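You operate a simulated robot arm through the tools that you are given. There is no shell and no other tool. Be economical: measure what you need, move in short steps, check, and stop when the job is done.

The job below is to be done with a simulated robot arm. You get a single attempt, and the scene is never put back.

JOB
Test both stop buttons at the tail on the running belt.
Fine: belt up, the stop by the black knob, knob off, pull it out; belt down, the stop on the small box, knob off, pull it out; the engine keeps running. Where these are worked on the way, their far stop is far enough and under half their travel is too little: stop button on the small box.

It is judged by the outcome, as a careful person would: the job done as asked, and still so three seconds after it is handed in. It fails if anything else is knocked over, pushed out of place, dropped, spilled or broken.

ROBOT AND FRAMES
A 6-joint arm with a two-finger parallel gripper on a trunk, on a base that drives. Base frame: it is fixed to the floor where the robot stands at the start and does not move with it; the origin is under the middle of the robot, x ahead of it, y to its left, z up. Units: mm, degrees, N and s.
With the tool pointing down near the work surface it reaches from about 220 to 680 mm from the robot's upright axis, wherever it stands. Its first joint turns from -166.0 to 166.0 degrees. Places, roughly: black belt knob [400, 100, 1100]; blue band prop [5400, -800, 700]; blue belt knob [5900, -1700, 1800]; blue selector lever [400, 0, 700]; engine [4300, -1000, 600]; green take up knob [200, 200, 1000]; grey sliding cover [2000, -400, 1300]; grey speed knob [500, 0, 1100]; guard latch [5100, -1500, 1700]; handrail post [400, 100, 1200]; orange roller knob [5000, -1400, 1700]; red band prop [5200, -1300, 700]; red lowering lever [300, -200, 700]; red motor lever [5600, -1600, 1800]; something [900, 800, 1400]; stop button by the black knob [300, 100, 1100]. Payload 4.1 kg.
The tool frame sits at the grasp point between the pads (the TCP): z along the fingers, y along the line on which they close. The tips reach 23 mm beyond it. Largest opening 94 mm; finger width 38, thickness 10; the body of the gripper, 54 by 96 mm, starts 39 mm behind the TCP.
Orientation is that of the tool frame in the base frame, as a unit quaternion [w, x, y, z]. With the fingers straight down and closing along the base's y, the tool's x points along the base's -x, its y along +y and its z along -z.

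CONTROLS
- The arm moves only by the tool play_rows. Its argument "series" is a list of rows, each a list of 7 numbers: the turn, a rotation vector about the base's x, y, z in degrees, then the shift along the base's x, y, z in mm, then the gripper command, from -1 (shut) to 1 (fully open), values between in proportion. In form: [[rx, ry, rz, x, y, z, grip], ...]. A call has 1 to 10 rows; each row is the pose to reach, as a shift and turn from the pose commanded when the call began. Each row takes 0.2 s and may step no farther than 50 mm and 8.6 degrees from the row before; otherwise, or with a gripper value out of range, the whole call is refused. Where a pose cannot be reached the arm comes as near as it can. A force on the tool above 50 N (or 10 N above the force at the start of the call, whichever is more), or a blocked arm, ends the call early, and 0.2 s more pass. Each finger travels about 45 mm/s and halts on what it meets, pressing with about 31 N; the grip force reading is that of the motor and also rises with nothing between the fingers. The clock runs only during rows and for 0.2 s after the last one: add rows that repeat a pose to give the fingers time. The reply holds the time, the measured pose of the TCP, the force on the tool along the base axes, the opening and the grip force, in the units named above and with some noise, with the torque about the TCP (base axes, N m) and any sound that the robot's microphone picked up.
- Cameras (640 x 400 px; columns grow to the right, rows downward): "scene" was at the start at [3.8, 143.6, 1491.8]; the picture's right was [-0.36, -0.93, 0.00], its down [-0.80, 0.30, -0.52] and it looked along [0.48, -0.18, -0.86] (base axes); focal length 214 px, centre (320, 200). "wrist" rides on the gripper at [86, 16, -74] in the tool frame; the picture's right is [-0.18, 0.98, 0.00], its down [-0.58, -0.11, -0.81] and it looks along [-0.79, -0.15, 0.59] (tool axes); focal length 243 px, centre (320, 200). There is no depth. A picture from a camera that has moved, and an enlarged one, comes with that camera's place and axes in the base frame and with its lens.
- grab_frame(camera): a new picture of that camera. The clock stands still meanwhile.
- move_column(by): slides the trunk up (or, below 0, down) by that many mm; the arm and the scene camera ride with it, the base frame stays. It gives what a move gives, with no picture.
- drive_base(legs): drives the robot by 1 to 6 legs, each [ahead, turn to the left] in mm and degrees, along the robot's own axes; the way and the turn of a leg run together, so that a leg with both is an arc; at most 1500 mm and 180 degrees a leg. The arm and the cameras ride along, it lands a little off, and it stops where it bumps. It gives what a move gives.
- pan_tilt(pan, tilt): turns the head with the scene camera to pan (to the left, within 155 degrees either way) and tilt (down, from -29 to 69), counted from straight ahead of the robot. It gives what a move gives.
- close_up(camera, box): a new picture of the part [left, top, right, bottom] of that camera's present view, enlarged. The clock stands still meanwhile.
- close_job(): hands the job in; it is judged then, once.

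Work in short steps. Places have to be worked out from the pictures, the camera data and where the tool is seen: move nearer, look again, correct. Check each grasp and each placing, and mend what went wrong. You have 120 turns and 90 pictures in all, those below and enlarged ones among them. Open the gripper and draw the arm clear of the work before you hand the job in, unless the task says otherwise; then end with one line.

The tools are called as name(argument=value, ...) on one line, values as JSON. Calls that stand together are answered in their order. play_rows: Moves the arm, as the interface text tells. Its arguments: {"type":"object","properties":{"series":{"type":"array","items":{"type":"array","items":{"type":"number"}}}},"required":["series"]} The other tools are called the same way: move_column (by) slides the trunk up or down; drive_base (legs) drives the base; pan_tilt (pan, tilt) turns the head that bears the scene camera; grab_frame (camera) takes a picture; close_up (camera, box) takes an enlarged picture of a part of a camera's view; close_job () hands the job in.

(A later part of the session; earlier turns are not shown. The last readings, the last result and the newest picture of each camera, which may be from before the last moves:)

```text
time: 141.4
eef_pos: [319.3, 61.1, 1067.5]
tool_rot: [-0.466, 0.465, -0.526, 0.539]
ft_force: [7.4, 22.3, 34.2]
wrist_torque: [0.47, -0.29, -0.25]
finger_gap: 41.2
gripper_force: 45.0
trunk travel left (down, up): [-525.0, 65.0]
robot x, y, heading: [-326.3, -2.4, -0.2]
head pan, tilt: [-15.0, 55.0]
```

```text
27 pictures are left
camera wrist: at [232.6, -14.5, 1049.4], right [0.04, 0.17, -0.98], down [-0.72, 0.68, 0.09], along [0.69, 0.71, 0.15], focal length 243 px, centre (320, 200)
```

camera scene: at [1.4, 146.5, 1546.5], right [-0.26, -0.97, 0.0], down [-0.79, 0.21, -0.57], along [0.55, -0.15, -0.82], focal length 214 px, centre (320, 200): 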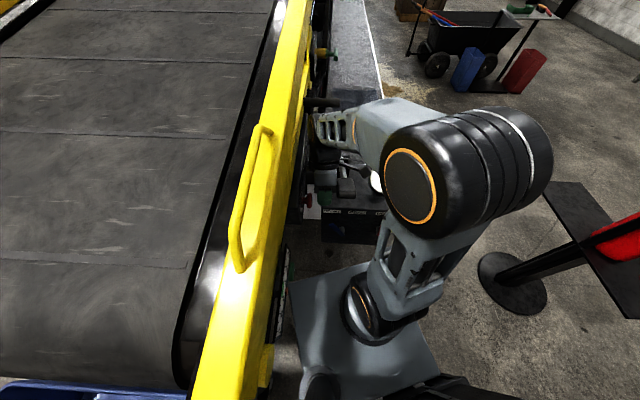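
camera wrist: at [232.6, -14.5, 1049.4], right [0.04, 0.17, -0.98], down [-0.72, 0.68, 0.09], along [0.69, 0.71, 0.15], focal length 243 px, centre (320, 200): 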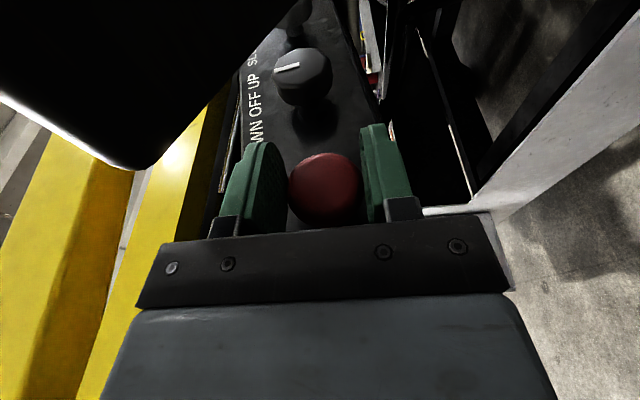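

The head moved ~14 mm out with the force building at its end. Release and draw straight back, then check.

play_rows(series=[[0, 0, 0, 0, 3, 0, 0.6], [0, 0, 0, 0, 3, 0, 0.6], [0, 0, 0, 0, 3, 0, 0.6], [0, 0, 0, -25, 0, 0, 0.6], [0, 0, 0, -60, -5, 0, 0.6]])

grab_frame(camera="wrist")

```text
time: 142.6
eef_pos: [257.4, 50.8, 1058.4]
tool_rot: [-0.461, 0.467, -0.532, 0.536]
ft_force: [-0.5, -0.1, 0.7]
wrist_torque: [-0.01, 0.0, -0.04]
finger_gap: 75.1
gripper_force: 0.0
trunk travel left (down, up): [-525.0, 65.0]
robot x, y, heading: [-324.6, -1.6, -0.2]
head pan, tilt: [-15.0, 55.0]
```

```text
26 pictures are left
camera wrist: at [171.7, -24.7, 1043.7], right [0.02, 0.17, -0.98], down [-0.72, 0.69, 0.1], along [0.7, 0.7, 0.14], focal length 243 px, centre (320, 200)
```

wrist: 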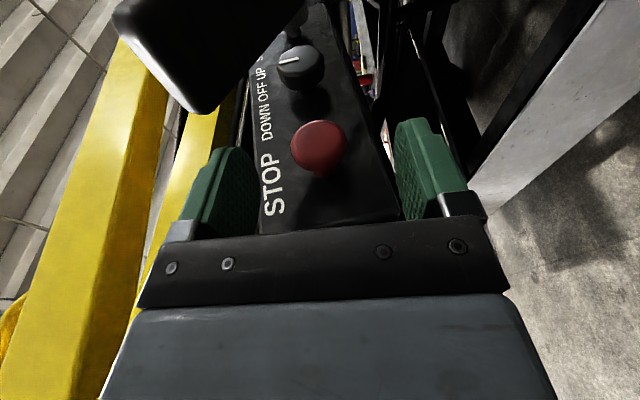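

STOP is out again (shaft visible, head at y≈75). Now return the tool to vertical on the way back up, for turning the knob to DOWN.

play_rows(series=[[1.2, 8.3, 0, -15, -3, 5, 0.6], [2.4, 16.6, 0, -30, -6, 12, 0.6], [3.5, 24.9, 0, -45, -9, 22, 0.6], [4.7, 33.3, 0, -60, -10, 34, 0.6], [5.9, 41.6, 0, -75, -10, 48, 0.6], [7, 49.9, 0, -90, -10, 62, 0.6], [8.2, 58.2, 0, -105, -10, 78, 0.6], [9.4, 66.5, 0, -120, -10, 94, 0.6], [10.5, 74.8, 0, -135, -10, 110, 0.6], [11.7, 83.2, 0, -150, -10, 120, 0.6]])

```text
time: 144.8
eef_pos: [107.6, 40.1, 1180.7]
tool_rot: [0.034, -0.659, 0.75, -0.039]
ft_force: [0.1, 0.0, -0.2]
wrist_torque: [0.03, -0.02, -0.01]
finger_gap: 75.3
gripper_force: 0.0
trunk travel left (down, up): [-525.0, 65.0]
robot x, y, heading: [-330.3, -3.9, -0.2]
head pan, tilt: [-15.0, 55.0]
```

Set yaw and lean, move outward, and drive in.

play_rows(series=[[0, 0, -3.5, 5, -15, 5, 0.6], [0, 0, -7, 10, -30, 10, 0.6]])

play_rows(series=[[1.7, 6.8, 0, 0, 0, 0, 0.6], [3.4, 13.6, 0, 0, 0, 0, 0.6], [5.1, 20.4, 0, 0, 0, 0, 0.6]])

drive_base(legs=[[320, 0]])

```text
time: 145.4
eef_pos: [118.0, 10.4, 1189.7]
tool_rot: [0.032, -0.612, 0.789, -0.042]
ft_force: [-0.1, -0.1, 0.3]
wrist_torque: [0.01, -0.06, 0.02]
finger_gap: 75.2
gripper_force: 0.1
trunk travel left (down, up): [-525.0, 65.0]
robot x, y, heading: [-327.3, 0.1, -0.3]
head pan, tilt: [-15.0, 55.0]
```

```text
time: 146.2
eef_pos: [117.8, 12.1, 1191.0]
tool_rot: [-0.083, -0.607, 0.784, 0.104]
ft_force: [0.4, 1.2, 0.5]
wrist_torque: [0.0, -0.01, 0.0]
finger_gap: 75.3
gripper_force: 0.0
trunk travel left (down, up): [-525.0, 65.0]
robot x, y, heading: [-330.8, -3.2, -0.4]
head pan, tilt: [-15.0, 55.0]
```

```text
time: 148.4
eef_pos: [440.5, 10.4, 1189.8]
tool_rot: [-0.082, -0.608, 0.783, 0.102]
ft_force: [0.0, 0.4, 0.7]
wrist_torque: [0.0, 0.02, 0.0]
finger_gap: 75.2
gripper_force: 0.1
trunk travel left (down, up): [-525.0, 65.0]
robot x, y, heading: [-7.0, -2.5, -0.2]
head pan, tilt: [-15.0, 55.0]
```

Descend to the earlier grip pose at the knob.

play_rows(series=[[0, 0, 0, 5, 4, -16, 0.6], [0, 0, 0, -4, 7, -50, 0.6], [0, 0, 0, -12, 10, -82, 0.6], [0, 0, 0, -18, 13, -109, 0.6], [0, 0, 0, -18, 13, -109, 0.6]])

close_up(camera="wrist", box=[160, 80, 480, 280])

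```text
time: 149.6
eef_pos: [419.8, 23.7, 1080.5]
tool_rot: [-0.082, -0.608, 0.783, 0.102]
ft_force: [-0.2, -2.0, 0.9]
wrist_torque: [0.16, -0.06, -0.06]
finger_gap: 75.1
gripper_force: 0.2
trunk travel left (down, up): [-525.0, 65.0]
robot x, y, heading: [-8.7, -6.9, -0.5]
head pan, tilt: [-15.0, 55.0]
```

```text
2.00 times, centred on (320, 180) of wrist
camera zoom: at [402.6, -59.5, 1156.6], right [-0.87, 0.41, 0.25], down [0.45, 0.49, 0.75], along [0.19, 0.77, -0.61], focal length 485 px, centre (320, 240)
```

zoom: 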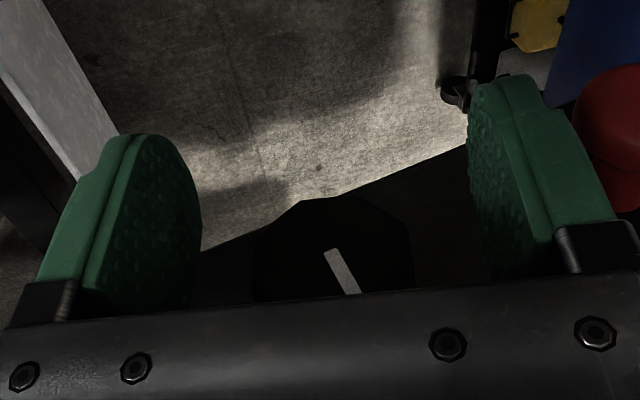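

Knob centred. Close and turn −52° about its axis, to DOWN.

play_rows(series=[[0, 0, 0, 0, -1, 0, -1], [0, 0, 0, 0, -1, 0, -1], [0, 0, 0, 0, -1, 0, -1], [0, 0, 0, 0, -1, 0, -1]])

play_rows(series=[[-1.8, -7.2, 0, 0, 0, 0, -1], [-3.6, -14.4, 0, 0, 0, 0, -1], [-5.4, -21.6, 0, 0, 0, 0, -1], [-7.2, -28.8, 0, 0, 0, 0, -1], [-9, -36, 0, 0, 0, 0, -1], [-10.8, -43.2, 0, 0, 0, 0, -1], [-12.6, -50.4, 0, 0, 0, 0, -1], [-12.6, -50.4, 0, 0, 0, 0, -1]])

grab_frame(camera="wrist")

```text
time: 150.6
eef_pos: [422.4, 23.1, 1080.2]
tool_rot: [-0.081, -0.608, 0.783, 0.101]
ft_force: [12.1, -3.0, -4.2]
wrist_torque: [0.03, 0.01, -0.09]
finger_gap: 36.4
gripper_force: 45.3
trunk travel left (down, up): [-525.0, 65.0]
robot x, y, heading: [-9.5, -3.4, -0.1]
head pan, tilt: [-15.0, 55.0]
```

```text
time: 152.4
eef_pos: [419.6, 21.4, 1079.0]
tool_rot: [0.193, -0.582, 0.75, -0.249]
ft_force: [-7.0, -8.0, -2.5]
wrist_torque: [-0.01, 0.04, -0.04]
finger_gap: 0.0
gripper_force: 42.5
trunk travel left (down, up): [-525.0, 65.0]
robot x, y, heading: [-5.8, -3.9, -0.2]
head pan, tilt: [-15.0, 55.0]
```

```text
24 pictures are left
camera wrist: at [342.3, -48.1, 1129.4], right [-0.72, 0.37, -0.59], down [-0.24, 0.66, 0.71], along [0.66, 0.65, -0.39], focal length 243 px, centre (320, 200)
```

wrist: 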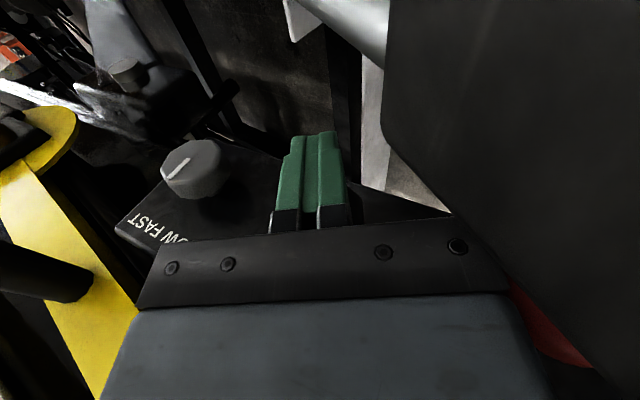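

The pads slipped off the knob's edge (gap 0). Open, back out and see where the mark is.

play_rows(series=[[0, 0, 0, -3, -8, 4, -1], [0, 0, 0, -12, -12, 25, 0.3], [0, 0, 0, -25, -8, 55, 0.7], [0, 0, 0, -30, -4, 85, 0.7], [0, 0, 0, -30, -4, 85, 0.7]])

close_up(camera="wrist", box=[160, 20, 480, 220])

```text
time: 153.6
eef_pos: [391.5, 17.5, 1165.3]
tool_rot: [0.195, -0.581, 0.749, -0.249]
ft_force: [0.9, 0.7, -0.4]
wrist_torque: [0.03, 0.0, 0.02]
finger_gap: 80.1
gripper_force: 0.1
trunk travel left (down, up): [-525.0, 65.0]
robot x, y, heading: [-10.2, -3.5, -0.2]
head pan, tilt: [-15.0, 55.0]
```

```text
2.00 times, centred on (320, 120) of wrist
camera zoom: at [315.4, -51.0, 1215.9], right [-0.72, 0.37, -0.59], down [-0.24, 0.66, 0.71], along [0.66, 0.65, -0.38], focal length 485 px, centre (320, 360)
```

zoom: 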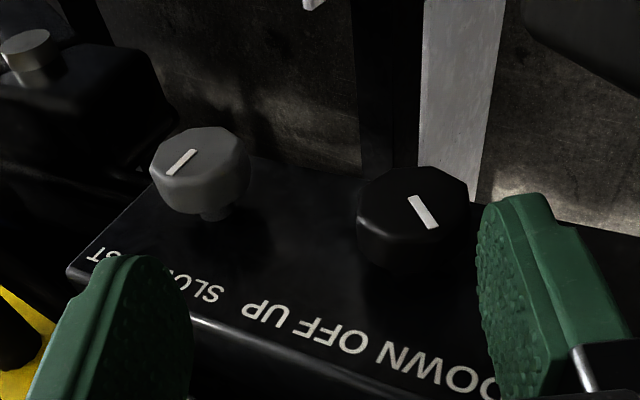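

The mark now points to DOWN's side. Check whether the belt runs downward.

grab_frame(camera="scene")

play_rows(series=[[0, 0, 0, 0, 0, 0, 0.7]])

grab_frame(camera="scene")

```text
22 pictures are left
camera scene: at [3.9, 145.5, 1546.5], right [-0.26, -0.97, 0.0], down [-0.79, 0.21, -0.57], along [0.55, -0.15, -0.82], focal length 214 px, centre (320, 200)
```

scene: 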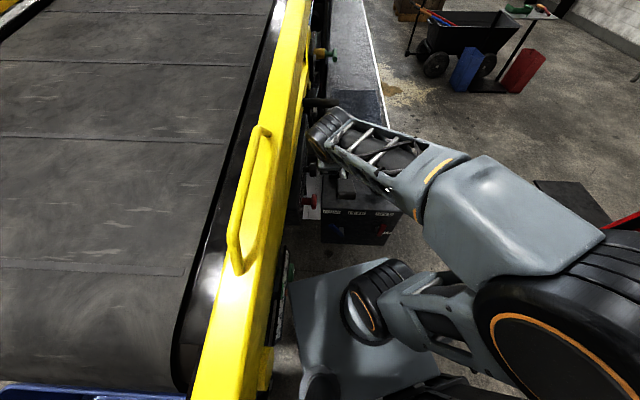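

```text
time: 154.0
eef_pos: [392.6, 17.9, 1166.5]
tool_rot: [0.195, -0.583, 0.749, -0.249]
ft_force: [1.2, 0.0, -0.2]
wrist_torque: [0.01, 0.02, 0.03]
finger_gap: 80.2
gripper_force: 0.0
trunk travel left (down, up): [-525.0, 65.0]
robot x, y, heading: [-6.9, -3.9, -0.3]
head pan, tilt: [-15.0, 55.0]
```

```text
21 pictures are left
camera scene: at [4.0, 145.6, 1546.5], right [-0.26, -0.97, 0.0], down [-0.79, 0.21, -0.57], along [0.55, -0.15, -0.82], focal length 214 px, centre (320, 200)
```

scene: 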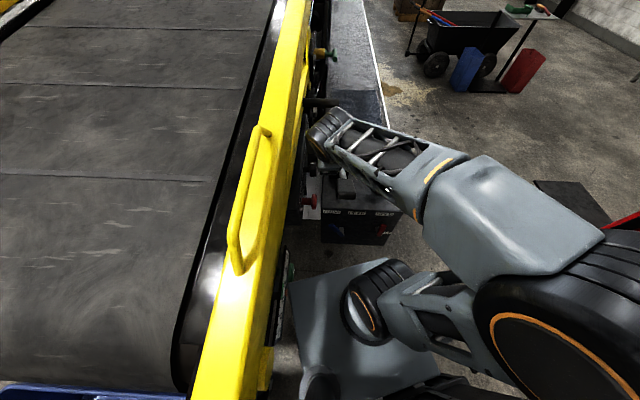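

Seams show the belt running downward. Now tuck the arm and restore the tool to vertical for the trip to the far side.

play_rows(series=[[1.8, 7.3, 0, -5, -20, 25, 0.7], [3.6, 14.6, 0, -12, -40, 50, 0.7], [5.4, 21.9, 0, -20, -60, 80, 0.7], [7.2, 29.2, 0, -30, -80, 110, 0.7], [8.9, 35.8, 0, -42, -98, 134, 0.7]])

play_rows(series=[[0, 0, -8.5, 0, 0, 0, -1], [0, 0, -17, 0, 0, 0, -1], [0, 0, -25.5, 0, 0, 0, -1], [0, 0, -34, 0, 0, 0, -1], [0, 0, -42.5, 0, 0, 0, -1], [0, 0, -51, 0, 0, 0, -1], [0, 0, -59.5, 0, 0, 0, -1], [0, 0, -68, 0, 0, 0, -1], [0, 0, -75, 0, 0, 0, -1]])

drive_base(legs=[[-350, 0], [0, 133]])

```text
time: 155.2
eef_pos: [348.9, -80.5, 1297.9]
tool_rot: [-0.001, -0.614, 0.789, 0.001]
ft_force: [-0.4, 0.2, -0.4]
wrist_torque: [0.01, 0.04, 0.0]
finger_gap: 79.9
gripper_force: 0.0
trunk travel left (down, up): [-525.0, 65.0]
robot x, y, heading: [-7.7, -3.2, -0.2]
head pan, tilt: [-15.0, 55.0]
```

```text
time: 157.2
eef_pos: [349.8, -79.7, 1299.7]
tool_rot: [-0.002, -0.005, 1.0, 0.0]
ft_force: [0.5, 0.2, -0.3]
wrist_torque: [0.0, -0.03, -0.02]
finger_gap: 0.0
gripper_force: 31.4
trunk travel left (down, up): [-525.0, 65.0]
robot x, y, heading: [-5.9, -5.4, -0.5]
head pan, tilt: [-15.0, 55.0]
```

```text
time: 165.1
eef_pos: [-556.7, 300.1, 1301.2]
tool_rot: [0.0, 0.929, -0.371, 0.001]
ft_force: [0.0, -1.0, -0.5]
wrist_torque: [0.01, -0.01, -0.01]
finger_gap: 0.2
gripper_force: 31.1
trunk travel left (down, up): [-525.0, 65.0]
robot x, y, heading: [-353.6, -3.4, 135.7]
head pan, tilt: [-15.0, 55.0]
```

drive_base(legs=[[0, -3], [900, 0]])

```text
time: 170.3
eef_pos: [-1159.4, 984.6, 1301.3]
tool_rot: [0.001, 0.919, -0.395, 0.001]
ft_force: [-1.1, -0.8, -1.2]
wrist_torque: [-0.03, -0.02, -0.02]
finger_gap: 0.3
gripper_force: 31.4
trunk travel left (down, up): [-525.0, 65.0]
robot x, y, heading: [-973.6, 671.9, 132.5]
head pan, tilt: [-15.0, 55.0]
```

drive_base(legs=[[0, -64], [1019, 0]])

```text
time: 178.3
eef_pos: [-419.2, 1926.6, 1299.9]
tool_rot: [-0.001, -0.576, 0.818, -0.001]
ft_force: [0.9, 0.7, -0.7]
wrist_torque: [-0.02, 0.04, 0.01]
finger_gap: 0.0
gripper_force: 30.9
trunk travel left (down, up): [-525.0, 65.0]
robot x, y, heading: [-618.0, 1615.3, 69.3]
head pan, tilt: [-15.0, 55.0]
```

drive_base(legs=[[0, -71.4], [1050, 0], [0, -68]])

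pan_tilt(pan=0, tilt=40)

grab_frame(camera="scene")

```text
time: 189.7
eef_pos: [480.7, 1223.1, 1300.2]
tool_rot: [0.0, 0.558, 0.83, 0.001]
ft_force: [0.3, -0.1, -0.1]
wrist_torque: [0.01, -0.01, -0.01]
finger_gap: 0.0
gripper_force: 30.8
trunk travel left (down, up): [-525.0, 65.0]
robot x, y, heading: [418.5, 1578.4, -68.6]
head pan, tilt: [-15.0, 55.0]
```

```text
time: 190.4
eef_pos: [480.3, 1223.0, 1300.1]
tool_rot: [-0.001, 0.557, 0.83, 0.001]
ft_force: [0.1, -0.6, -0.2]
wrist_torque: [0.02, 0.03, -0.02]
finger_gap: 0.0
gripper_force: 31.0
trunk travel left (down, up): [-525.0, 65.0]
robot x, y, heading: [419.4, 1580.4, -68.9]
head pan, tilt: [0.0, 40.0]
```

```text
20 pictures are left
camera scene: at [584.9, 1619.7, 1567.1], right [-0.93, -0.36, 0.0], down [-0.23, 0.6, -0.77], along [0.28, -0.71, -0.64], focal length 214 px, centre (320, 200)
```

scene: 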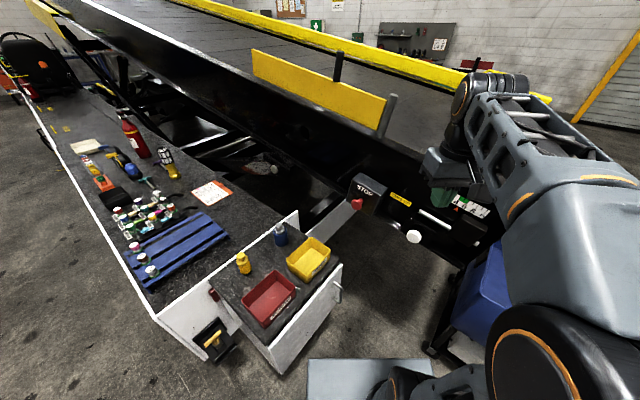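

Good view: the small box "STOP" with its red button at about (676, 1035, 1068). Zoom in on it.

close_up(camera="scene", box=[300, 140, 460, 260])

```text
3.33 times, centred on (380, 200) of scene
camera zoom: at [584.9, 1619.7, 1567.1], right [-0.93, -0.36, 0.0], down [-0.23, 0.6, -0.77], along [0.28, -0.71, -0.64], focal length 715 px, centre (120, 200)
```

zoom: 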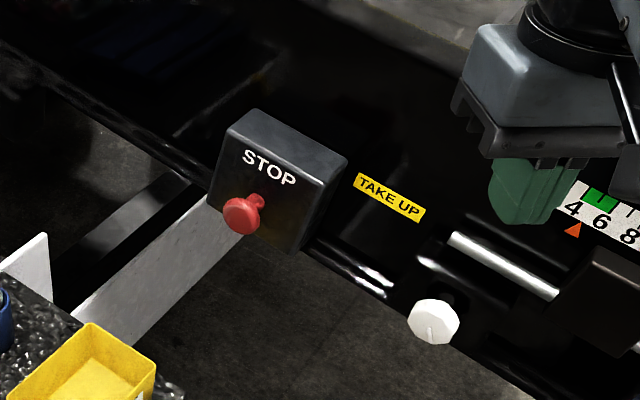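

Tool plan: horizontal, pointing −a (heading −108°), camera beneath, fingers shut. First yaw −40° while moving out.

play_rows(series=[[0, 0, -8, 25, 16, -10, -1], [0, 0, -16, 50, 32, -20, -1], [0, 0, -24, 75, 48, -30, -1], [0, 0, -32, 100, 64, -40, -1], [0, 0, -40, 125, 80, -50, -1]])

play_rows(series=[[-8, 2.6, 0, 12, -8, -15, -1], [-16, 5.2, 0, 24, -16, -30, -1], [-24, 7.8, 0, 36, -24, -45, -1], [-32, 10.4, 0, 48, -32, -60, -1], [-40, 13, 0, 60, -40, -75, -1], [-48, 15.6, 0, 72, -48, -90, -1], [-56, 18.2, 0, 84, -56, -105, -1], [-64, 20.8, 0, 96, -64, -120, -1], [-72, 23.4, 0, 108, -72, -135, -1], [-80, 26, 0, 115, -80, -150, -1]])

```text
time: 191.7
eef_pos: [607.9, 1302.4, 1251.1]
tool_rot: [0.0, 0.808, 0.589, 0.001]
ft_force: [-0.1, -0.3, 0.2]
wrist_torque: [-0.02, -0.05, 0.01]
finger_gap: 0.0
gripper_force: 31.0
trunk travel left (down, up): [-525.0, 65.0]
robot x, y, heading: [418.3, 1582.8, -68.7]
head pan, tilt: [0.0, 40.0]
```

```text
time: 193.8
eef_pos: [719.9, 1221.6, 1100.2]
tool_rot: [0.393, 0.6, 0.437, -0.543]
ft_force: [-0.8, -0.6, -0.8]
wrist_torque: [0.04, -0.03, -0.01]
finger_gap: 0.0
gripper_force: 30.9
trunk travel left (down, up): [-525.0, 65.0]
robot x, y, heading: [420.1, 1582.9, -68.6]
head pan, tilt: [0.0, 40.0]
```

Reached. Finish the pitch and go to about 95 mm before the button, then look.

play_rows(series=[[-3, 1, 0, -4, -30, -11, -1], [-5.6, 1.8, 0, -8, -60, -22, -1], [-5.6, 1.8, 0, -12, -92, -34, -1], [-5.6, 1.8, 0, -12, -92, -34, -1]])

grab_frame(camera="wrist")

close_up(camera="scene", box=[300, 140, 460, 260])

```text
time: 194.8
eef_pos: [708.0, 1129.1, 1064.6]
tool_rot: [0.414, 0.573, 0.416, -0.572]
ft_force: [0.2, 0.1, -0.2]
wrist_torque: [0.02, 0.02, 0.0]
finger_gap: 0.0
gripper_force: 31.3
trunk travel left (down, up): [-525.0, 65.0]
robot x, y, heading: [420.0, 1580.6, -68.9]
head pan, tilt: [0.0, 40.0]
```

```text
18 pictures are left
camera wrist: at [746.4, 1196.1, 978.2], right [0.94, -0.3, 0.18], down [0.15, 0.8, 0.58], along [-0.32, -0.52, 0.79], focal length 243 px, centre (320, 200)
```

wrist: 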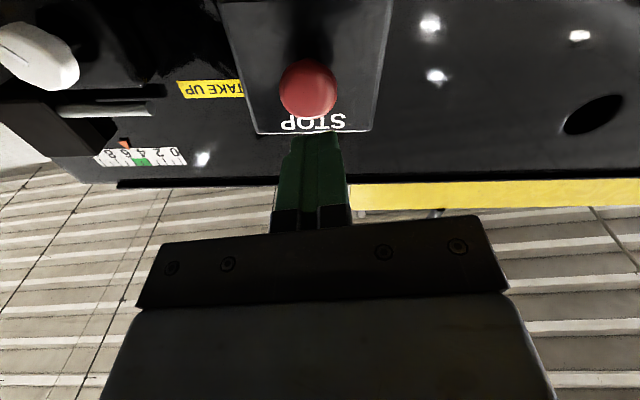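

```text
3.33 times, centred on (380, 200) of scene
camera zoom: at [585.0, 1619.5, 1567.1], right [-0.93, -0.36, 0.0], down [-0.23, 0.6, -0.77], along [0.28, -0.71, -0.64], focal length 715 px, centre (120, 200)
```

zoom: 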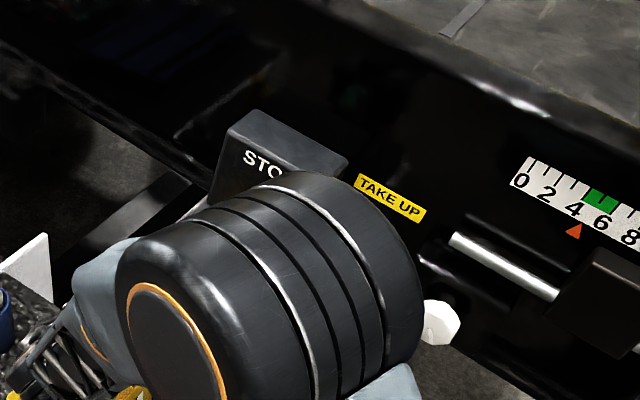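

In tool coordinates the button is ~9 mm to −p and 3 mm up. Correct and approach to just before it.

play_rows(series=[[0, 0, 0, -8.6, 2.8, 3, -1], [0, 0, 0, -16, -20, 3, -1], [0, 0, 0, -23, -42, 3, -1], [0, 0, 0, -23, -42, 3, -1]])

grab_frame(camera="wrist")

```text
time: 195.8
eef_pos: [685.1, 1088.1, 1068.5]
tool_rot: [0.414, 0.572, 0.417, -0.572]
ft_force: [1.0, -0.1, 0.0]
wrist_torque: [0.03, 0.04, -0.01]
finger_gap: 0.1
gripper_force: 31.0
trunk travel left (down, up): [-525.0, 65.0]
robot x, y, heading: [418.8, 1583.8, -68.7]
head pan, tilt: [0.0, 40.0]
```

```text
16 pictures are left
camera wrist: at [723.2, 1154.6, 982.5], right [0.94, -0.3, 0.18], down [0.15, 0.8, 0.58], along [-0.32, -0.52, 0.79], focal length 243 px, centre (320, 200)
```

wrist: 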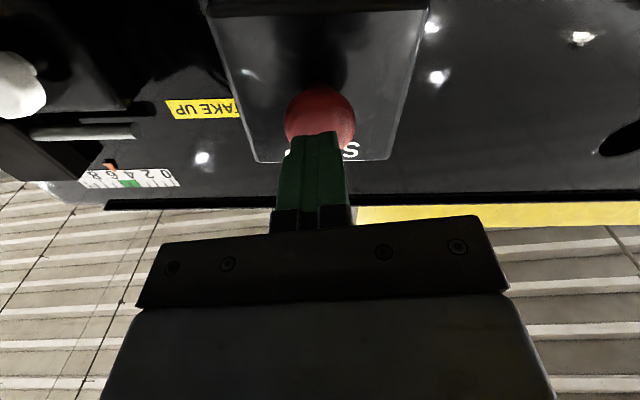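

Aligned. Push along the axis until the force stops it.

play_rows(series=[[0, 0, 0, -3.7, -11.4, 0, -1], [0, 0, 0, -6.2, -19, 0, -1], [0, 0, 0, -8, -24.7, 0, -1], [0, 0, 0, -9.9, -30.4, 0, -1], [0, 0, 0, -11.7, -36.1, 0, -1], [0, 0, 0, -13.6, -41.8, 0, -1]])

grab_frame(camera="scene")

play_rows(series=[[0, 0, 0, 1, 3, 0, -1]])

grab_frame(camera="scene")

```text
time: 197.1
eef_pos: [674.7, 1061.4, 1069.7]
tool_rot: [-0.415, -0.57, -0.419, 0.572]
ft_force: [2.9, 31.1, 6.0]
wrist_torque: [-0.12, 0.15, -0.21]
finger_gap: 0.2
gripper_force: 31.4
trunk travel left (down, up): [-525.0, 65.0]
robot x, y, heading: [421.4, 1582.3, -68.3]
head pan, tilt: [0.0, 40.0]
stopped in row 6: the force on the tool passed its limit at 57 N (the readings are from after the stop); the commanded pose is now the measured one
```

```text
15 pictures are left
camera scene: at [583.9, 1627.6, 1567.3], right [-0.93, -0.37, 0.0], down [-0.24, 0.59, -0.77], along [0.28, -0.71, -0.64], focal length 214 px, centre (320, 200)
```

scene: 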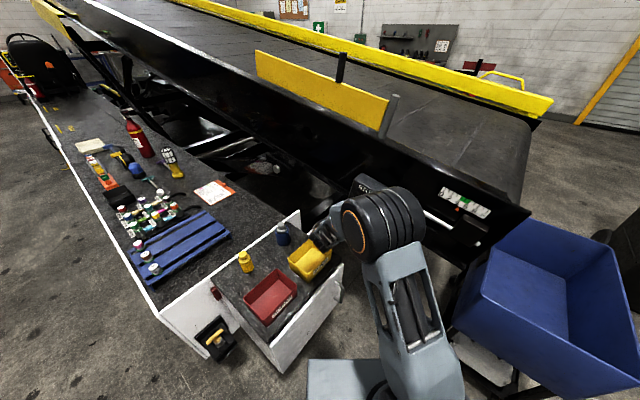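

```text
time: 197.5
eef_pos: [675.5, 1061.5, 1067.9]
tool_rot: [0.415, 0.571, 0.418, -0.571]
ft_force: [4.6, 19.3, 7.4]
wrist_torque: [-0.2, 0.04, -0.06]
finger_gap: 0.0
gripper_force: 31.5
trunk travel left (down, up): [-525.0, 65.0]
robot x, y, heading: [420.2, 1584.4, -68.4]
head pan, tilt: [0.0, 40.0]
```

```text
14 pictures are left
camera scene: at [585.3, 1624.5, 1567.0], right [-0.93, -0.37, 0.0], down [-0.24, 0.6, -0.77], along [0.28, -0.71, -0.64], focal length 214 px, centre (320, 200)
```

scene: 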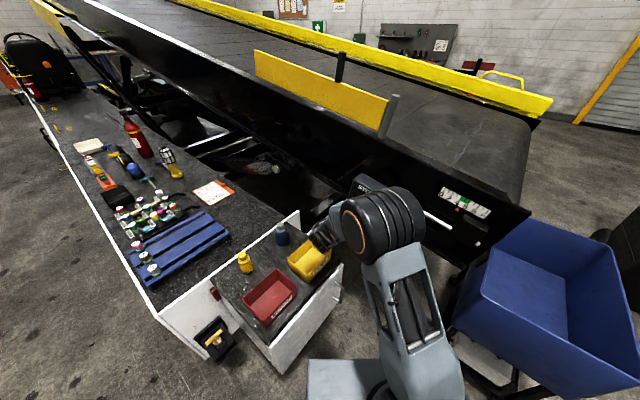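

The belt looks stopped. Draw back and check the button stays in.

play_rows(series=[[0, 0, 0, 6, 19, 0, -1], [0, 0, 0, 15, 46, 0, -1], [0, 0, 0, 15, 46, 0, -1]])

grab_frame(camera="wrist")

close_up(camera="scene", box=[380, 80, 540, 200])

```text
time: 198.3
eef_pos: [689.3, 1103.5, 1066.9]
tool_rot: [0.413, 0.572, 0.42, -0.57]
ft_force: [0.2, 0.1, -0.6]
wrist_torque: [0.04, 0.01, 0.02]
finger_gap: 0.1
gripper_force: 31.3
trunk travel left (down, up): [-525.0, 65.0]
robot x, y, heading: [419.4, 1583.6, -68.4]
head pan, tilt: [0.0, 40.0]
```

```text
13 pictures are left
camera wrist: at [727.5, 1171.7, 980.3], right [0.94, -0.3, 0.18], down [0.14, 0.8, 0.59], along [-0.32, -0.52, 0.79], focal length 243 px, centre (320, 200)
```

wrist: 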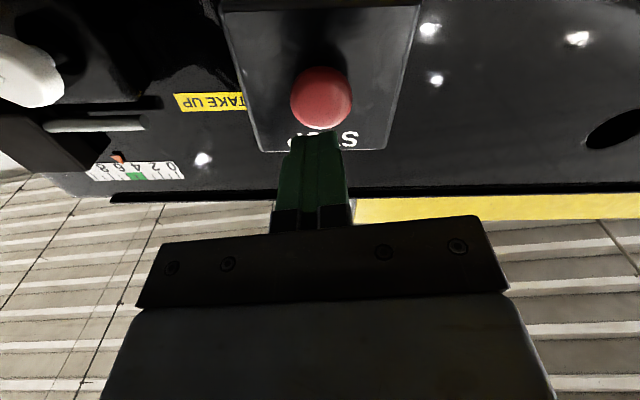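

```text
3.33 times, centred on (460, 140) of scene
camera zoom: at [584.7, 1621.0, 1567.1], right [-0.93, -0.37, 0.0], down [-0.24, 0.6, -0.77], along [0.28, -0.71, -0.64], focal length 715 px, centre (-147, 400)
```

zoom: 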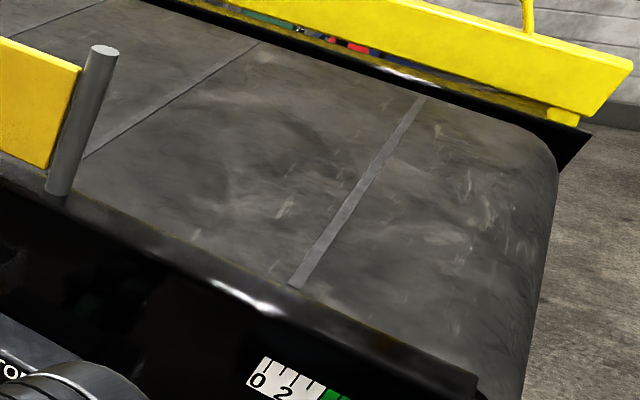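

Belt stays stopped and the button stays in (about 12 mm). Now back to the knob: bring the tool to vertical and tuck.

play_rows(series=[[0, 0, 0, 8, 35, 5, -1], [8, -2.6, 0, 5, 60, 20, -1], [16, -5.2, 0, -5, 80, 38, -1], [24, -7.8, 0, -15, 98, 58, -1], [32, -10.4, 0, -27, 115, 78, -1], [40, -13, 0, -39, 132, 98, -1], [48, -15.6, 0, -51, 149, 120, -1], [56, -18.2, 0, -64, 165, 142, -1], [64, -20.8, 0, -77, 181, 164, -1], [72, -23.4, 0, -89, 197, 183, -1]])

play_rows(series=[[7, -2.3, 0, -30, -10, 10, -1], [13.1, -4.2, 0, -60, -25, 20, -1], [13.1, -4.2, 0, -90, -40, 40, -1], [13.1, -4.2, 0, -120, -60, 60, -1]])

```text
time: 200.5
eef_pos: [602.5, 1303.1, 1250.9]
tool_rot: [0.073, 0.802, 0.586, -0.096]
ft_force: [0.5, 0.0, 0.0]
wrist_torque: [0.01, 0.0, -0.01]
finger_gap: 0.1
gripper_force: 31.0
trunk travel left (down, up): [-525.0, 65.0]
robot x, y, heading: [417.4, 1583.6, -68.5]
head pan, tilt: [0.0, 40.0]
```

```text
time: 201.5
eef_pos: [479.9, 1240.3, 1310.0]
tool_rot: [0.002, 0.807, 0.591, 0.0]
ft_force: [-1.1, -0.1, 0.1]
wrist_torque: [0.03, -0.03, 0.0]
finger_gap: 0.0
gripper_force: 31.0
trunk travel left (down, up): [-525.0, 65.0]
robot x, y, heading: [419.8, 1581.9, -68.4]
head pan, tilt: [0.0, 40.0]
```

drive_base(legs=[[0, 66.6], [-1040, 0], [0, 71]])

```text
time: 212.8
eef_pos: [-423.0, 1903.3, 1310.0]
tool_rot: [0.001, -0.26, 0.966, 0.002]
ft_force: [0.2, -0.7, -0.7]
wrist_torque: [-0.01, 0.02, 0.01]
finger_gap: 0.0
gripper_force: 30.6
trunk travel left (down, up): [-525.0, 65.0]
robot x, y, heading: [-604.5, 1611.0, 69.5]
head pan, tilt: [0.0, 40.0]
```

drive_base(legs=[[0, -1], [-1009, 0]])

```text
time: 218.4
eef_pos: [-785.3, 969.7, 1311.0]
tool_rot: [0.001, -0.251, 0.968, 0.002]
ft_force: [-0.7, 0.7, -0.4]
wrist_torque: [0.01, 0.03, -0.02]
finger_gap: 0.0
gripper_force: 31.4
trunk travel left (down, up): [-525.0, 65.0]
robot x, y, heading: [-975.1, 678.7, 68.4]
head pan, tilt: [0.0, 40.0]
```

drive_base(legs=[[0, 65.1], [-936, 0], [0, -133.5]])

```text
time: 231.6
eef_pos: [-4.5, -59.1, 1310.3]
tool_rot: [0.003, 0.347, 0.938, 0.002]
ft_force: [0.0, 0.6, 0.0]
wrist_torque: [-0.02, 0.0, 0.0]
finger_gap: 0.0
gripper_force: 30.8
trunk travel left (down, up): [-525.0, 65.0]
robot x, y, heading: [-341.0, 19.9, -1.2]
head pan, tilt: [0.0, 40.0]
```

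Reorient the tool (yaw +116°) here, then fine-position the base.

play_rows(series=[[0, 0, 8.5, 0, 0, 0, 0.7], [0, 0, 17, 0, 0, 0, 0.7], [0, 0, 25.5, 0, 0, 0, 0.7], [0, 0, 34, 0, 0, 0, 0.7], [0, 0, 42.5, 0, 0, 0, 0.7], [0, 0, 51, 0, 0, 0, 0.7], [0, 0, 59.5, 0, 0, 0, 0.7], [0, 0, 68, 0, 0, 0, 0.7], [0, 0, 76.5, 0, 0, 0, 0.7], [0, 0, 85, 0, 0, 0, 0.7]])

drive_base(legs=[[0, -2.7], [335, 0], [0, 3.9]])

```text
time: 233.8
eef_pos: [-3.4, -59.5, 1310.5]
tool_rot: [0.0, -0.379, 0.925, 0.001]
ft_force: [-0.7, -0.3, -0.5]
wrist_torque: [-0.03, 0.02, 0.0]
finger_gap: 79.9
gripper_force: 0.1
trunk travel left (down, up): [-525.0, 65.0]
robot x, y, heading: [-339.8, 17.3, -1.3]
head pan, tilt: [0.0, 40.0]
```

```text
time: 236.9
eef_pos: [329.8, -75.9, 1311.2]
tool_rot: [0.0, -0.387, 0.922, 0.002]
ft_force: [-0.4, 0.2, -0.3]
wrist_torque: [-0.04, 0.0, -0.01]
finger_gap: 79.8
gripper_force: 0.2
trunk travel left (down, up): [-525.0, 65.0]
robot x, y, heading: [-7.5, -3.8, -0.1]
head pan, tilt: [0.0, 40.0]
```

play_rows(series=[[0, 0, 7.3, 5, 20, -15, 0.7], [0, 0, 14.6, 10, 40, -30, 0.7], [0, 0, 21.9, 15, 60, -45, 0.7], [0, 0, 29.2, 20, 75, -60, 0.7]])

play_rows(series=[[-1.8, -7, 0, 5, 6, -15, 0.7], [-3.6, -14, 0, 12, 12, -30, 0.7], [-5.4, -21, 0, 20, 17, -50, 0.7], [-7.2, -28, 0, 30, 20, -70, 0.7], [-8.7, -34, 0, 42, 22, -86, 0.7]])

close_up(camera="wrist", box=[160, 20, 480, 220])

```text
time: 237.9
eef_pos: [350.9, -1.4, 1249.9]
tool_rot: [0.0, -0.607, 0.794, 0.001]
ft_force: [-0.8, 0.4, -0.1]
wrist_torque: [0.01, 0.02, -0.01]
finger_gap: 79.7
gripper_force: 0.1
trunk travel left (down, up): [-525.0, 65.0]
robot x, y, heading: [-7.5, -4.0, -0.0]
head pan, tilt: [0.0, 40.0]
```

```text
time: 239.1
eef_pos: [392.5, 21.2, 1164.8]
tool_rot: [0.188, -0.579, 0.757, -0.236]
ft_force: [0.4, 0.0, 0.0]
wrist_torque: [-0.01, 0.01, -0.01]
finger_gap: 80.1
gripper_force: 0.0
trunk travel left (down, up): [-525.0, 65.0]
robot x, y, heading: [-12.9, -5.7, -0.0]
head pan, tilt: [0.0, 40.0]
```

```text
2.00 times, centred on (320, 120) of wrist
camera zoom: at [315.3, -48.5, 1215.9], right [-0.73, 0.39, -0.56], down [-0.21, 0.65, 0.73], along [0.65, 0.65, -0.39], focal length 485 px, centre (320, 360)
```

zoom: 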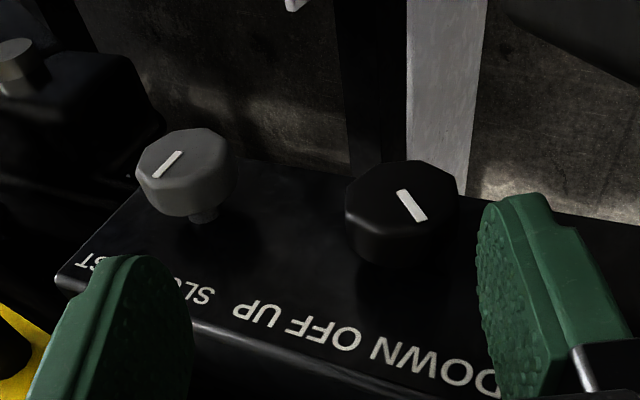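

View as before. Descend to the first grip pose and close.

play_rows(series=[[0, 0, 0, 2, 6, -25, 0.7], [0, 0, 0, 9, 11, -52, 0.7], [0, 0, 0, 21, 10, -69, 0.7], [0, 0, 0, 32.5, 8, -85, 0.7], [0, 0, 0, 32.5, 8, -85, 0.7]])

play_rows(series=[[0, 0, 0, 0, 0, 0, -1], [0, 0, 0, 0, 0, 0, -1], [0, 0, 0, 0, 0, 0, -1], [0, 0, 0, 0, 0, 0, -1]])

```text
time: 240.3
eef_pos: [422.5, 27.0, 1078.4]
tool_rot: [0.186, -0.581, 0.757, -0.235]
ft_force: [-2.8, -6.7, -0.4]
wrist_torque: [0.26, -0.11, 0.12]
finger_gap: 79.8
gripper_force: 0.1
trunk travel left (down, up): [-525.0, 65.0]
robot x, y, heading: [-5.7, -7.5, -0.3]
head pan, tilt: [0.0, 40.0]
```

```text
time: 241.3
eef_pos: [422.4, 28.6, 1079.8]
tool_rot: [0.188, -0.579, 0.758, -0.235]
ft_force: [4.2, -11.7, 3.9]
wrist_torque: [0.25, 0.01, -0.15]
finger_gap: 41.6
gripper_force: 45.0
trunk travel left (down, up): [-525.0, 65.0]
robot x, y, heading: [-7.4, -6.6, -0.2]
head pan, tilt: [0.0, 40.0]
```

Solid grip (41.6 mm). Turn +48° back to OFF.

play_rows(series=[[1.7, 6.8, 0, 0, 0, 0, -1], [3.4, 13.6, 0, 0, 0, 0, -1], [5.1, 20.4, 0, 0, 0, 0, -1], [6.8, 27.2, 0, 0, 0, 0, -1], [8.5, 34, 0, 0, 0, 0, -1], [10.2, 40.7, 0, 0, 0, 0, -1], [11.6, 46.6, 0, 0, 0, 0, -1], [11.6, 46.6, 0, 0, 0, 0, -1]])

play_rows(series=[[0, 0, 0, 0, 0, 0, 0.7], [0, 0, 0, 0, 0, 0, 0.7], [0, 0, 0, 0, 0, 0, 0.7], [0, 0, 0, 6, -4, 32, 0.7], [0, 0, 0, 12, -8, 65, 0.7], [0, 0, 0, 12, -8, 95, 0.7]])

grab_frame(camera="wrist")

```text
time: 243.1
eef_pos: [421.7, 24.3, 1079.9]
tool_rot: [-0.072, -0.604, 0.789, 0.091]
ft_force: [-17.0, -26.5, 2.6]
wrist_torque: [2.58, -1.25, -0.64]
finger_gap: 40.6
gripper_force: 45.3
trunk travel left (down, up): [-525.0, 65.0]
robot x, y, heading: [-7.0, -6.6, -0.2]
head pan, tilt: [0.0, 40.0]
```

```text
time: 244.5
eef_pos: [437.1, 20.2, 1175.7]
tool_rot: [-0.071, -0.603, 0.789, 0.088]
ft_force: [0.1, -0.6, 0.6]
wrist_torque: [0.0, -0.05, 0.03]
finger_gap: 80.0
gripper_force: 0.0
trunk travel left (down, up): [-525.0, 65.0]
robot x, y, heading: [-5.1, -9.7, -0.1]
head pan, tilt: [0.0, 40.0]
```

```text
10 pictures are left
camera wrist: at [416.2, -62.4, 1252.7], right [-0.88, 0.43, 0.22], down [0.43, 0.49, 0.76], along [0.22, 0.76, -0.61], focal length 243 px, centre (320, 200)
```

wrist: 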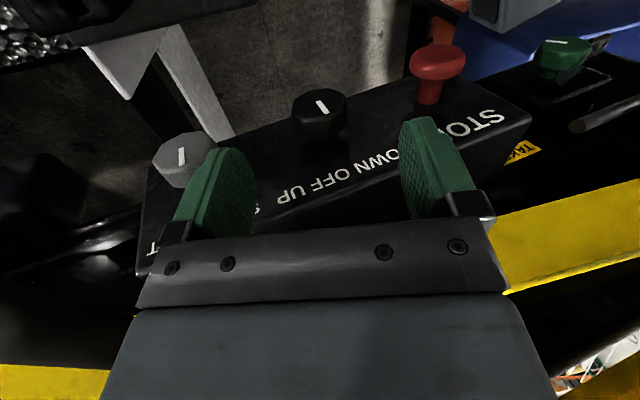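

close_up(camera="wrist", box=[250, 70, 410, 220])

```text
2.67 times, centred on (330, 145) of wrist
camera zoom: at [416.2, -62.4, 1252.7], right [-0.88, 0.43, 0.22], down [0.43, 0.49, 0.76], along [0.22, 0.76, -0.61], focal length 647 px, centre (293, 347)
```

zoom: 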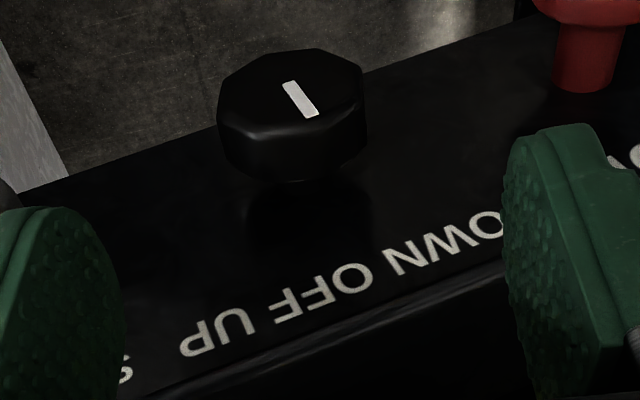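

The mark is at OFF (square to the pitched panel). STOP here is out. Now return to the far side to pull its button: raise and reorient the tool.

play_rows(series=[[-1.8, -7, 0, -15, -20, 25, 0.7], [-3.6, -14, 0, -35, -40, 50, 0.7], [-3.6, -14, 0, -55, -60, 80, 0.7], [-3.6, -14, 0, -75, -80, 110, 0.7], [-3.6, -14, 0, -90, -95, 130, 0.7]])

play_rows(series=[[0, 0, -8.5, 0, 0, 0, 0.7], [0, 0, -17, 0, 0, 0, 0.7], [0, 0, -25.5, 0, 0, 0, 0.7], [0, 0, -34, 0, 0, 0, 0.7], [0, 0, -42.5, 0, 0, 0, 0.7], [0, 0, -51, 0, 0, 0, 0.7], [0, 0, -59.5, 0, 0, 0, 0.7], [0, 0, -68, 0, 0, 0, 0.7], [0, 0, -75, 0, 0, 0, 0.7]])

drive_base(legs=[[-345, 0], [0, 133]])

```text
time: 245.7
eef_pos: [346.6, -74.7, 1304.4]
tool_rot: [0.007, -0.608, 0.794, -0.011]
ft_force: [0.5, -0.6, 0.0]
wrist_torque: [-0.02, 0.01, -0.01]
finger_gap: 79.8
gripper_force: 0.0
trunk travel left (down, up): [-525.0, 65.0]
robot x, y, heading: [-13.1, -7.2, -0.2]
head pan, tilt: [0.0, 40.0]
```

```text
time: 247.7
eef_pos: [344.5, -73.7, 1302.8]
tool_rot: [-0.001, 0.002, 1.0, -0.011]
ft_force: [-0.2, -0.1, 0.3]
wrist_torque: [-0.01, 0.02, 0.02]
finger_gap: 80.0
gripper_force: 0.0
trunk travel left (down, up): [-525.0, 65.0]
robot x, y, heading: [-9.9, -6.0, -0.2]
head pan, tilt: [0.0, 40.0]
```

```text
time: 255.5
eef_pos: [-552.2, 294.0, 1305.4]
tool_rot: [-0.01, 0.922, -0.388, 0.006]
ft_force: [-0.6, 0.4, -0.4]
wrist_torque: [-0.01, 0.0, -0.02]
finger_gap: 79.7
gripper_force: 0.0
trunk travel left (down, up): [-525.0, 65.0]
robot x, y, heading: [-353.9, -10.2, 134.3]
head pan, tilt: [0.0, 40.0]
```

drive_base(legs=[[0, -2], [922, 0], [0, -64]])

```text
time: 263.6
eef_pos: [-773.3, 977.9, 1303.8]
tool_rot: [0.005, -0.554, 0.832, -0.009]
ft_force: [-0.3, 0.5, 0.2]
wrist_torque: [0.01, -0.02, -0.01]
finger_gap: 79.9
gripper_force: 0.2
trunk travel left (down, up): [-525.0, 65.0]
robot x, y, heading: [-972.8, 676.1, 67.3]
head pan, tilt: [0.0, 40.0]
```

drive_base(legs=[[0, 1.5], [1004, 0], [0, -70]])

```text
time: 272.1
eef_pos: [-261.0, 1534.3, 1304.5]
tool_rot: [-0.001, 0.009, 1.0, -0.011]
ft_force: [0.3, -0.3, -0.2]
wrist_torque: [0.0, -0.01, 0.01]
finger_gap: 79.9
gripper_force: 0.1
trunk travel left (down, up): [-525.0, 65.0]
robot x, y, heading: [-613.4, 1610.2, -0.7]
head pan, tilt: [0.0, 40.0]
```

drive_base(legs=[[0, -0.9], [1033, 0], [0, -67]])

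```text
time: 280.8
eef_pos: [480.5, 1227.8, 1305.3]
tool_rot: [-0.006, 0.568, 0.823, -0.009]
ft_force: [0.4, 0.2, -0.4]
wrist_torque: [-0.01, -0.02, 0.03]
finger_gap: 79.8
gripper_force: 0.1
trunk travel left (down, up): [-525.0, 65.0]
robot x, y, heading: [420.1, 1579.8, -69.1]
head pan, tilt: [0.0, 40.0]
```

Same stance as before. Repeat the tool turn and approach, fingers open.

play_rows(series=[[0, 0, -8, 25, 15, -10, 0.6], [0, 0, -16, 50, 30, -20, 0.6], [0, 0, -24, 75, 45, -30, 0.6], [0, 0, -32, 100, 60, -42, 0.6], [0, 0, -38.8, 126, 75, -54, 0.6]])

play_rows(series=[[-8.1, 2.6, 0, 12, -8, -15, 0.6], [-16.2, 5.3, 0, 24, -16, -30, 0.6], [-24.3, 7.9, 0, 36, -24, -45, 0.6], [-32.4, 10.5, 0, 48, -32, -60, 0.6], [-40.5, 13.2, 0, 60, -40, -75, 0.6], [-48.6, 15.8, 0, 72, -48, -90, 0.6], [-56.7, 18.4, 0, 84, -56, -105, 0.6], [-64.8, 21, 0, 96, -64, -125, 0.6], [-72.9, 23.7, 0, 104, -72, -150, 0.6], [-81, 26.3, 0, 106, -80, -180, 0.6]])

play_rows(series=[[-4.5, 1.5, 0, -8, -30, -4, 0.6], [-4.5, 1.5, 0, -13, -60, -4, 0.6], [-4.5, 1.5, 0, -19, -90, -4, 0.6], [-4.5, 1.5, 0, -19, -90, -4, 0.6]])

grab_frame(camera="wrist")

```text
time: 282.0
eef_pos: [607.5, 1302.8, 1250.4]
tool_rot: [-0.011, 0.809, 0.588, -0.006]
ft_force: [-0.3, 0.1, -0.1]
wrist_torque: [0.04, 0.0, 0.01]
finger_gap: 75.4
gripper_force: 0.1
trunk travel left (down, up): [-525.0, 65.0]
robot x, y, heading: [417.5, 1586.9, -69.1]
head pan, tilt: [0.0, 40.0]
```

```text
time: 284.2
eef_pos: [715.2, 1222.0, 1069.5]
tool_rot: [0.391, 0.6, 0.427, -0.552]
ft_force: [-0.1, 0.7, 0.2]
wrist_torque: [0.01, 0.0, -0.02]
finger_gap: 75.2
gripper_force: 0.0
trunk travel left (down, up): [-525.0, 65.0]
robot x, y, heading: [415.3, 1584.9, -69.3]
head pan, tilt: [0.0, 40.0]
```

```text
time: 285.2
eef_pos: [693.8, 1132.3, 1065.9]
tool_rot: [0.408, 0.577, 0.411, -0.576]
ft_force: [0.3, -0.2, 0.3]
wrist_torque: [0.0, 0.05, -0.02]
finger_gap: 75.3
gripper_force: 0.0
trunk travel left (down, up): [-525.0, 65.0]
robot x, y, heading: [419.2, 1585.7, -69.1]
head pan, tilt: [0.0, 40.0]
```

```text
8 pictures are left
camera wrist: at [733.9, 1198.2, 979.8], right [0.93, -0.33, 0.18], down [0.16, 0.79, 0.58], along [-0.34, -0.51, 0.79], focal length 243 px, centre (320, 200)
```

wrist: 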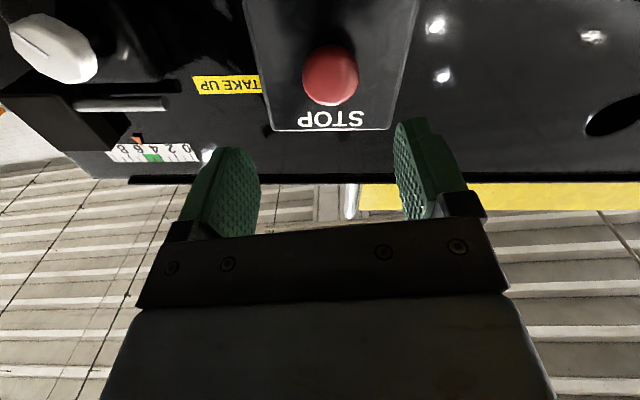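

Head is 8 mm to +p and 99 mm ahead. Centre and advance over it.

play_rows(series=[[0, 0, 0, 7.2, -2.5, 1, 0.6], [0, 0, 0, -4, -35, 1, 0.6], [0, 0, 0, -14, -63, 1, 0.6], [0, 0, 0, -23, -89.5, 1, 0.6], [0, 0, 0, -23, -89.5, 1, 0.6]])

grab_frame(camera="wrist")

```text
time: 286.4
eef_pos: [671.8, 1042.5, 1067.6]
tool_rot: [0.408, 0.577, 0.41, -0.576]
ft_force: [0.2, -0.2, 0.4]
wrist_torque: [0.0, 0.0, -0.03]
finger_gap: 75.0
gripper_force: 0.1
trunk travel left (down, up): [-525.0, 65.0]
robot x, y, heading: [418.3, 1582.9, -68.8]
head pan, tilt: [0.0, 40.0]
```

```text
7 pictures are left
camera wrist: at [710.8, 1108.8, 980.9], right [0.93, -0.33, 0.18], down [0.16, 0.79, 0.58], along [-0.34, -0.51, 0.79], focal length 243 px, centre (320, 200)
```

wrist: 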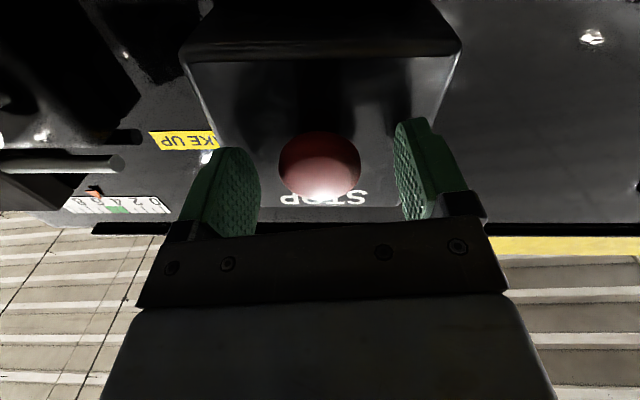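

The head's face is 12 mm ahead of the TCP. Advance 6 mm more and close.

play_rows(series=[[0, 0, 0, -2, -5.7, 0, 0.6], [0, 0, 0, -2, -5.7, 0, -1], [0, 0, 0, -2, -5.7, 0, -1], [0, 0, 0, -2, -5.7, 0, -1], [0, 0, 0, -2, -5.7, 0, -1]])

```text
time: 287.6
eef_pos: [668.8, 1036.9, 1066.9]
tool_rot: [0.407, 0.578, 0.411, -0.575]
ft_force: [-3.1, 1.0, -0.9]
wrist_torque: [0.07, 0.06, -0.07]
finger_gap: 41.8
gripper_force: 44.6
trunk travel left (down, up): [-525.0, 65.0]
robot x, y, heading: [417.1, 1585.6, -69.4]
head pan, tilt: [0.0, 40.0]
```

Gripped (41.8 mm). Pull straight out along +a.

play_rows(series=[[0, 0, 0, 1.6, 4.7, 0, -1], [0, 0, 0, 3.1, 9.5, 0, -1], [0, 0, 0, 4.6, 14.2, 0, -1], [0, 0, 0, 5.6, 17, 0, -1]])

```text
time: 288.6
eef_pos: [673.2, 1050.0, 1067.2]
tool_rot: [0.407, 0.579, 0.409, -0.576]
ft_force: [-7.1, -21.4, -1.8]
wrist_torque: [-0.45, 0.51, -0.05]
finger_gap: 41.9
gripper_force: 45.2
trunk travel left (down, up): [-525.0, 65.0]
robot x, y, heading: [419.0, 1582.5, -69.5]
head pan, tilt: [0.0, 40.0]
```

It came out 14 mm, against its stop. Release, draw back and check.

play_rows(series=[[0, 0, 0, -1, -3, 0, 0.6], [0, 0, 0, -1, -3, 0, 0.6], [0, 0, 0, -1, -3, 0, 0.6], [0, 0, 0, 10, 30, 0, 0.6], [0, 0, 0, 22, 68, 0, 0.6]])

grab_frame(camera="wrist")

```text
time: 289.8
eef_pos: [697.6, 1124.0, 1067.7]
tool_rot: [0.408, 0.578, 0.409, -0.577]
ft_force: [0.5, -0.3, 0.3]
wrist_torque: [-0.02, 0.01, 0.02]
finger_gap: 75.2
gripper_force: 0.1
trunk travel left (down, up): [-525.0, 65.0]
robot x, y, heading: [420.6, 1585.7, -69.2]
head pan, tilt: [0.0, 40.0]
```

```text
6 pictures are left
camera wrist: at [737.4, 1189.5, 980.2], right [0.93, -0.33, 0.18], down [0.16, 0.79, 0.58], along [-0.34, -0.51, 0.79], focal length 243 px, centre (320, 200)
```

wrist: 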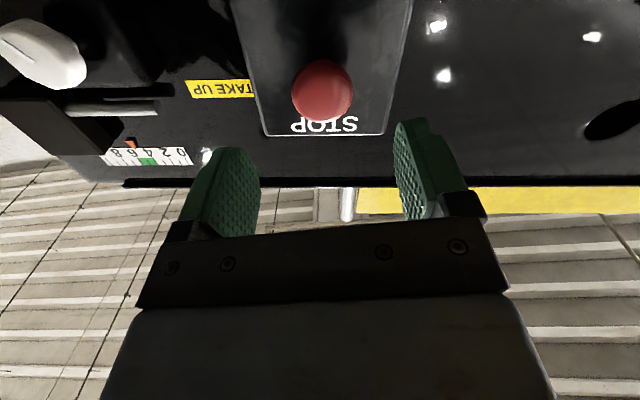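

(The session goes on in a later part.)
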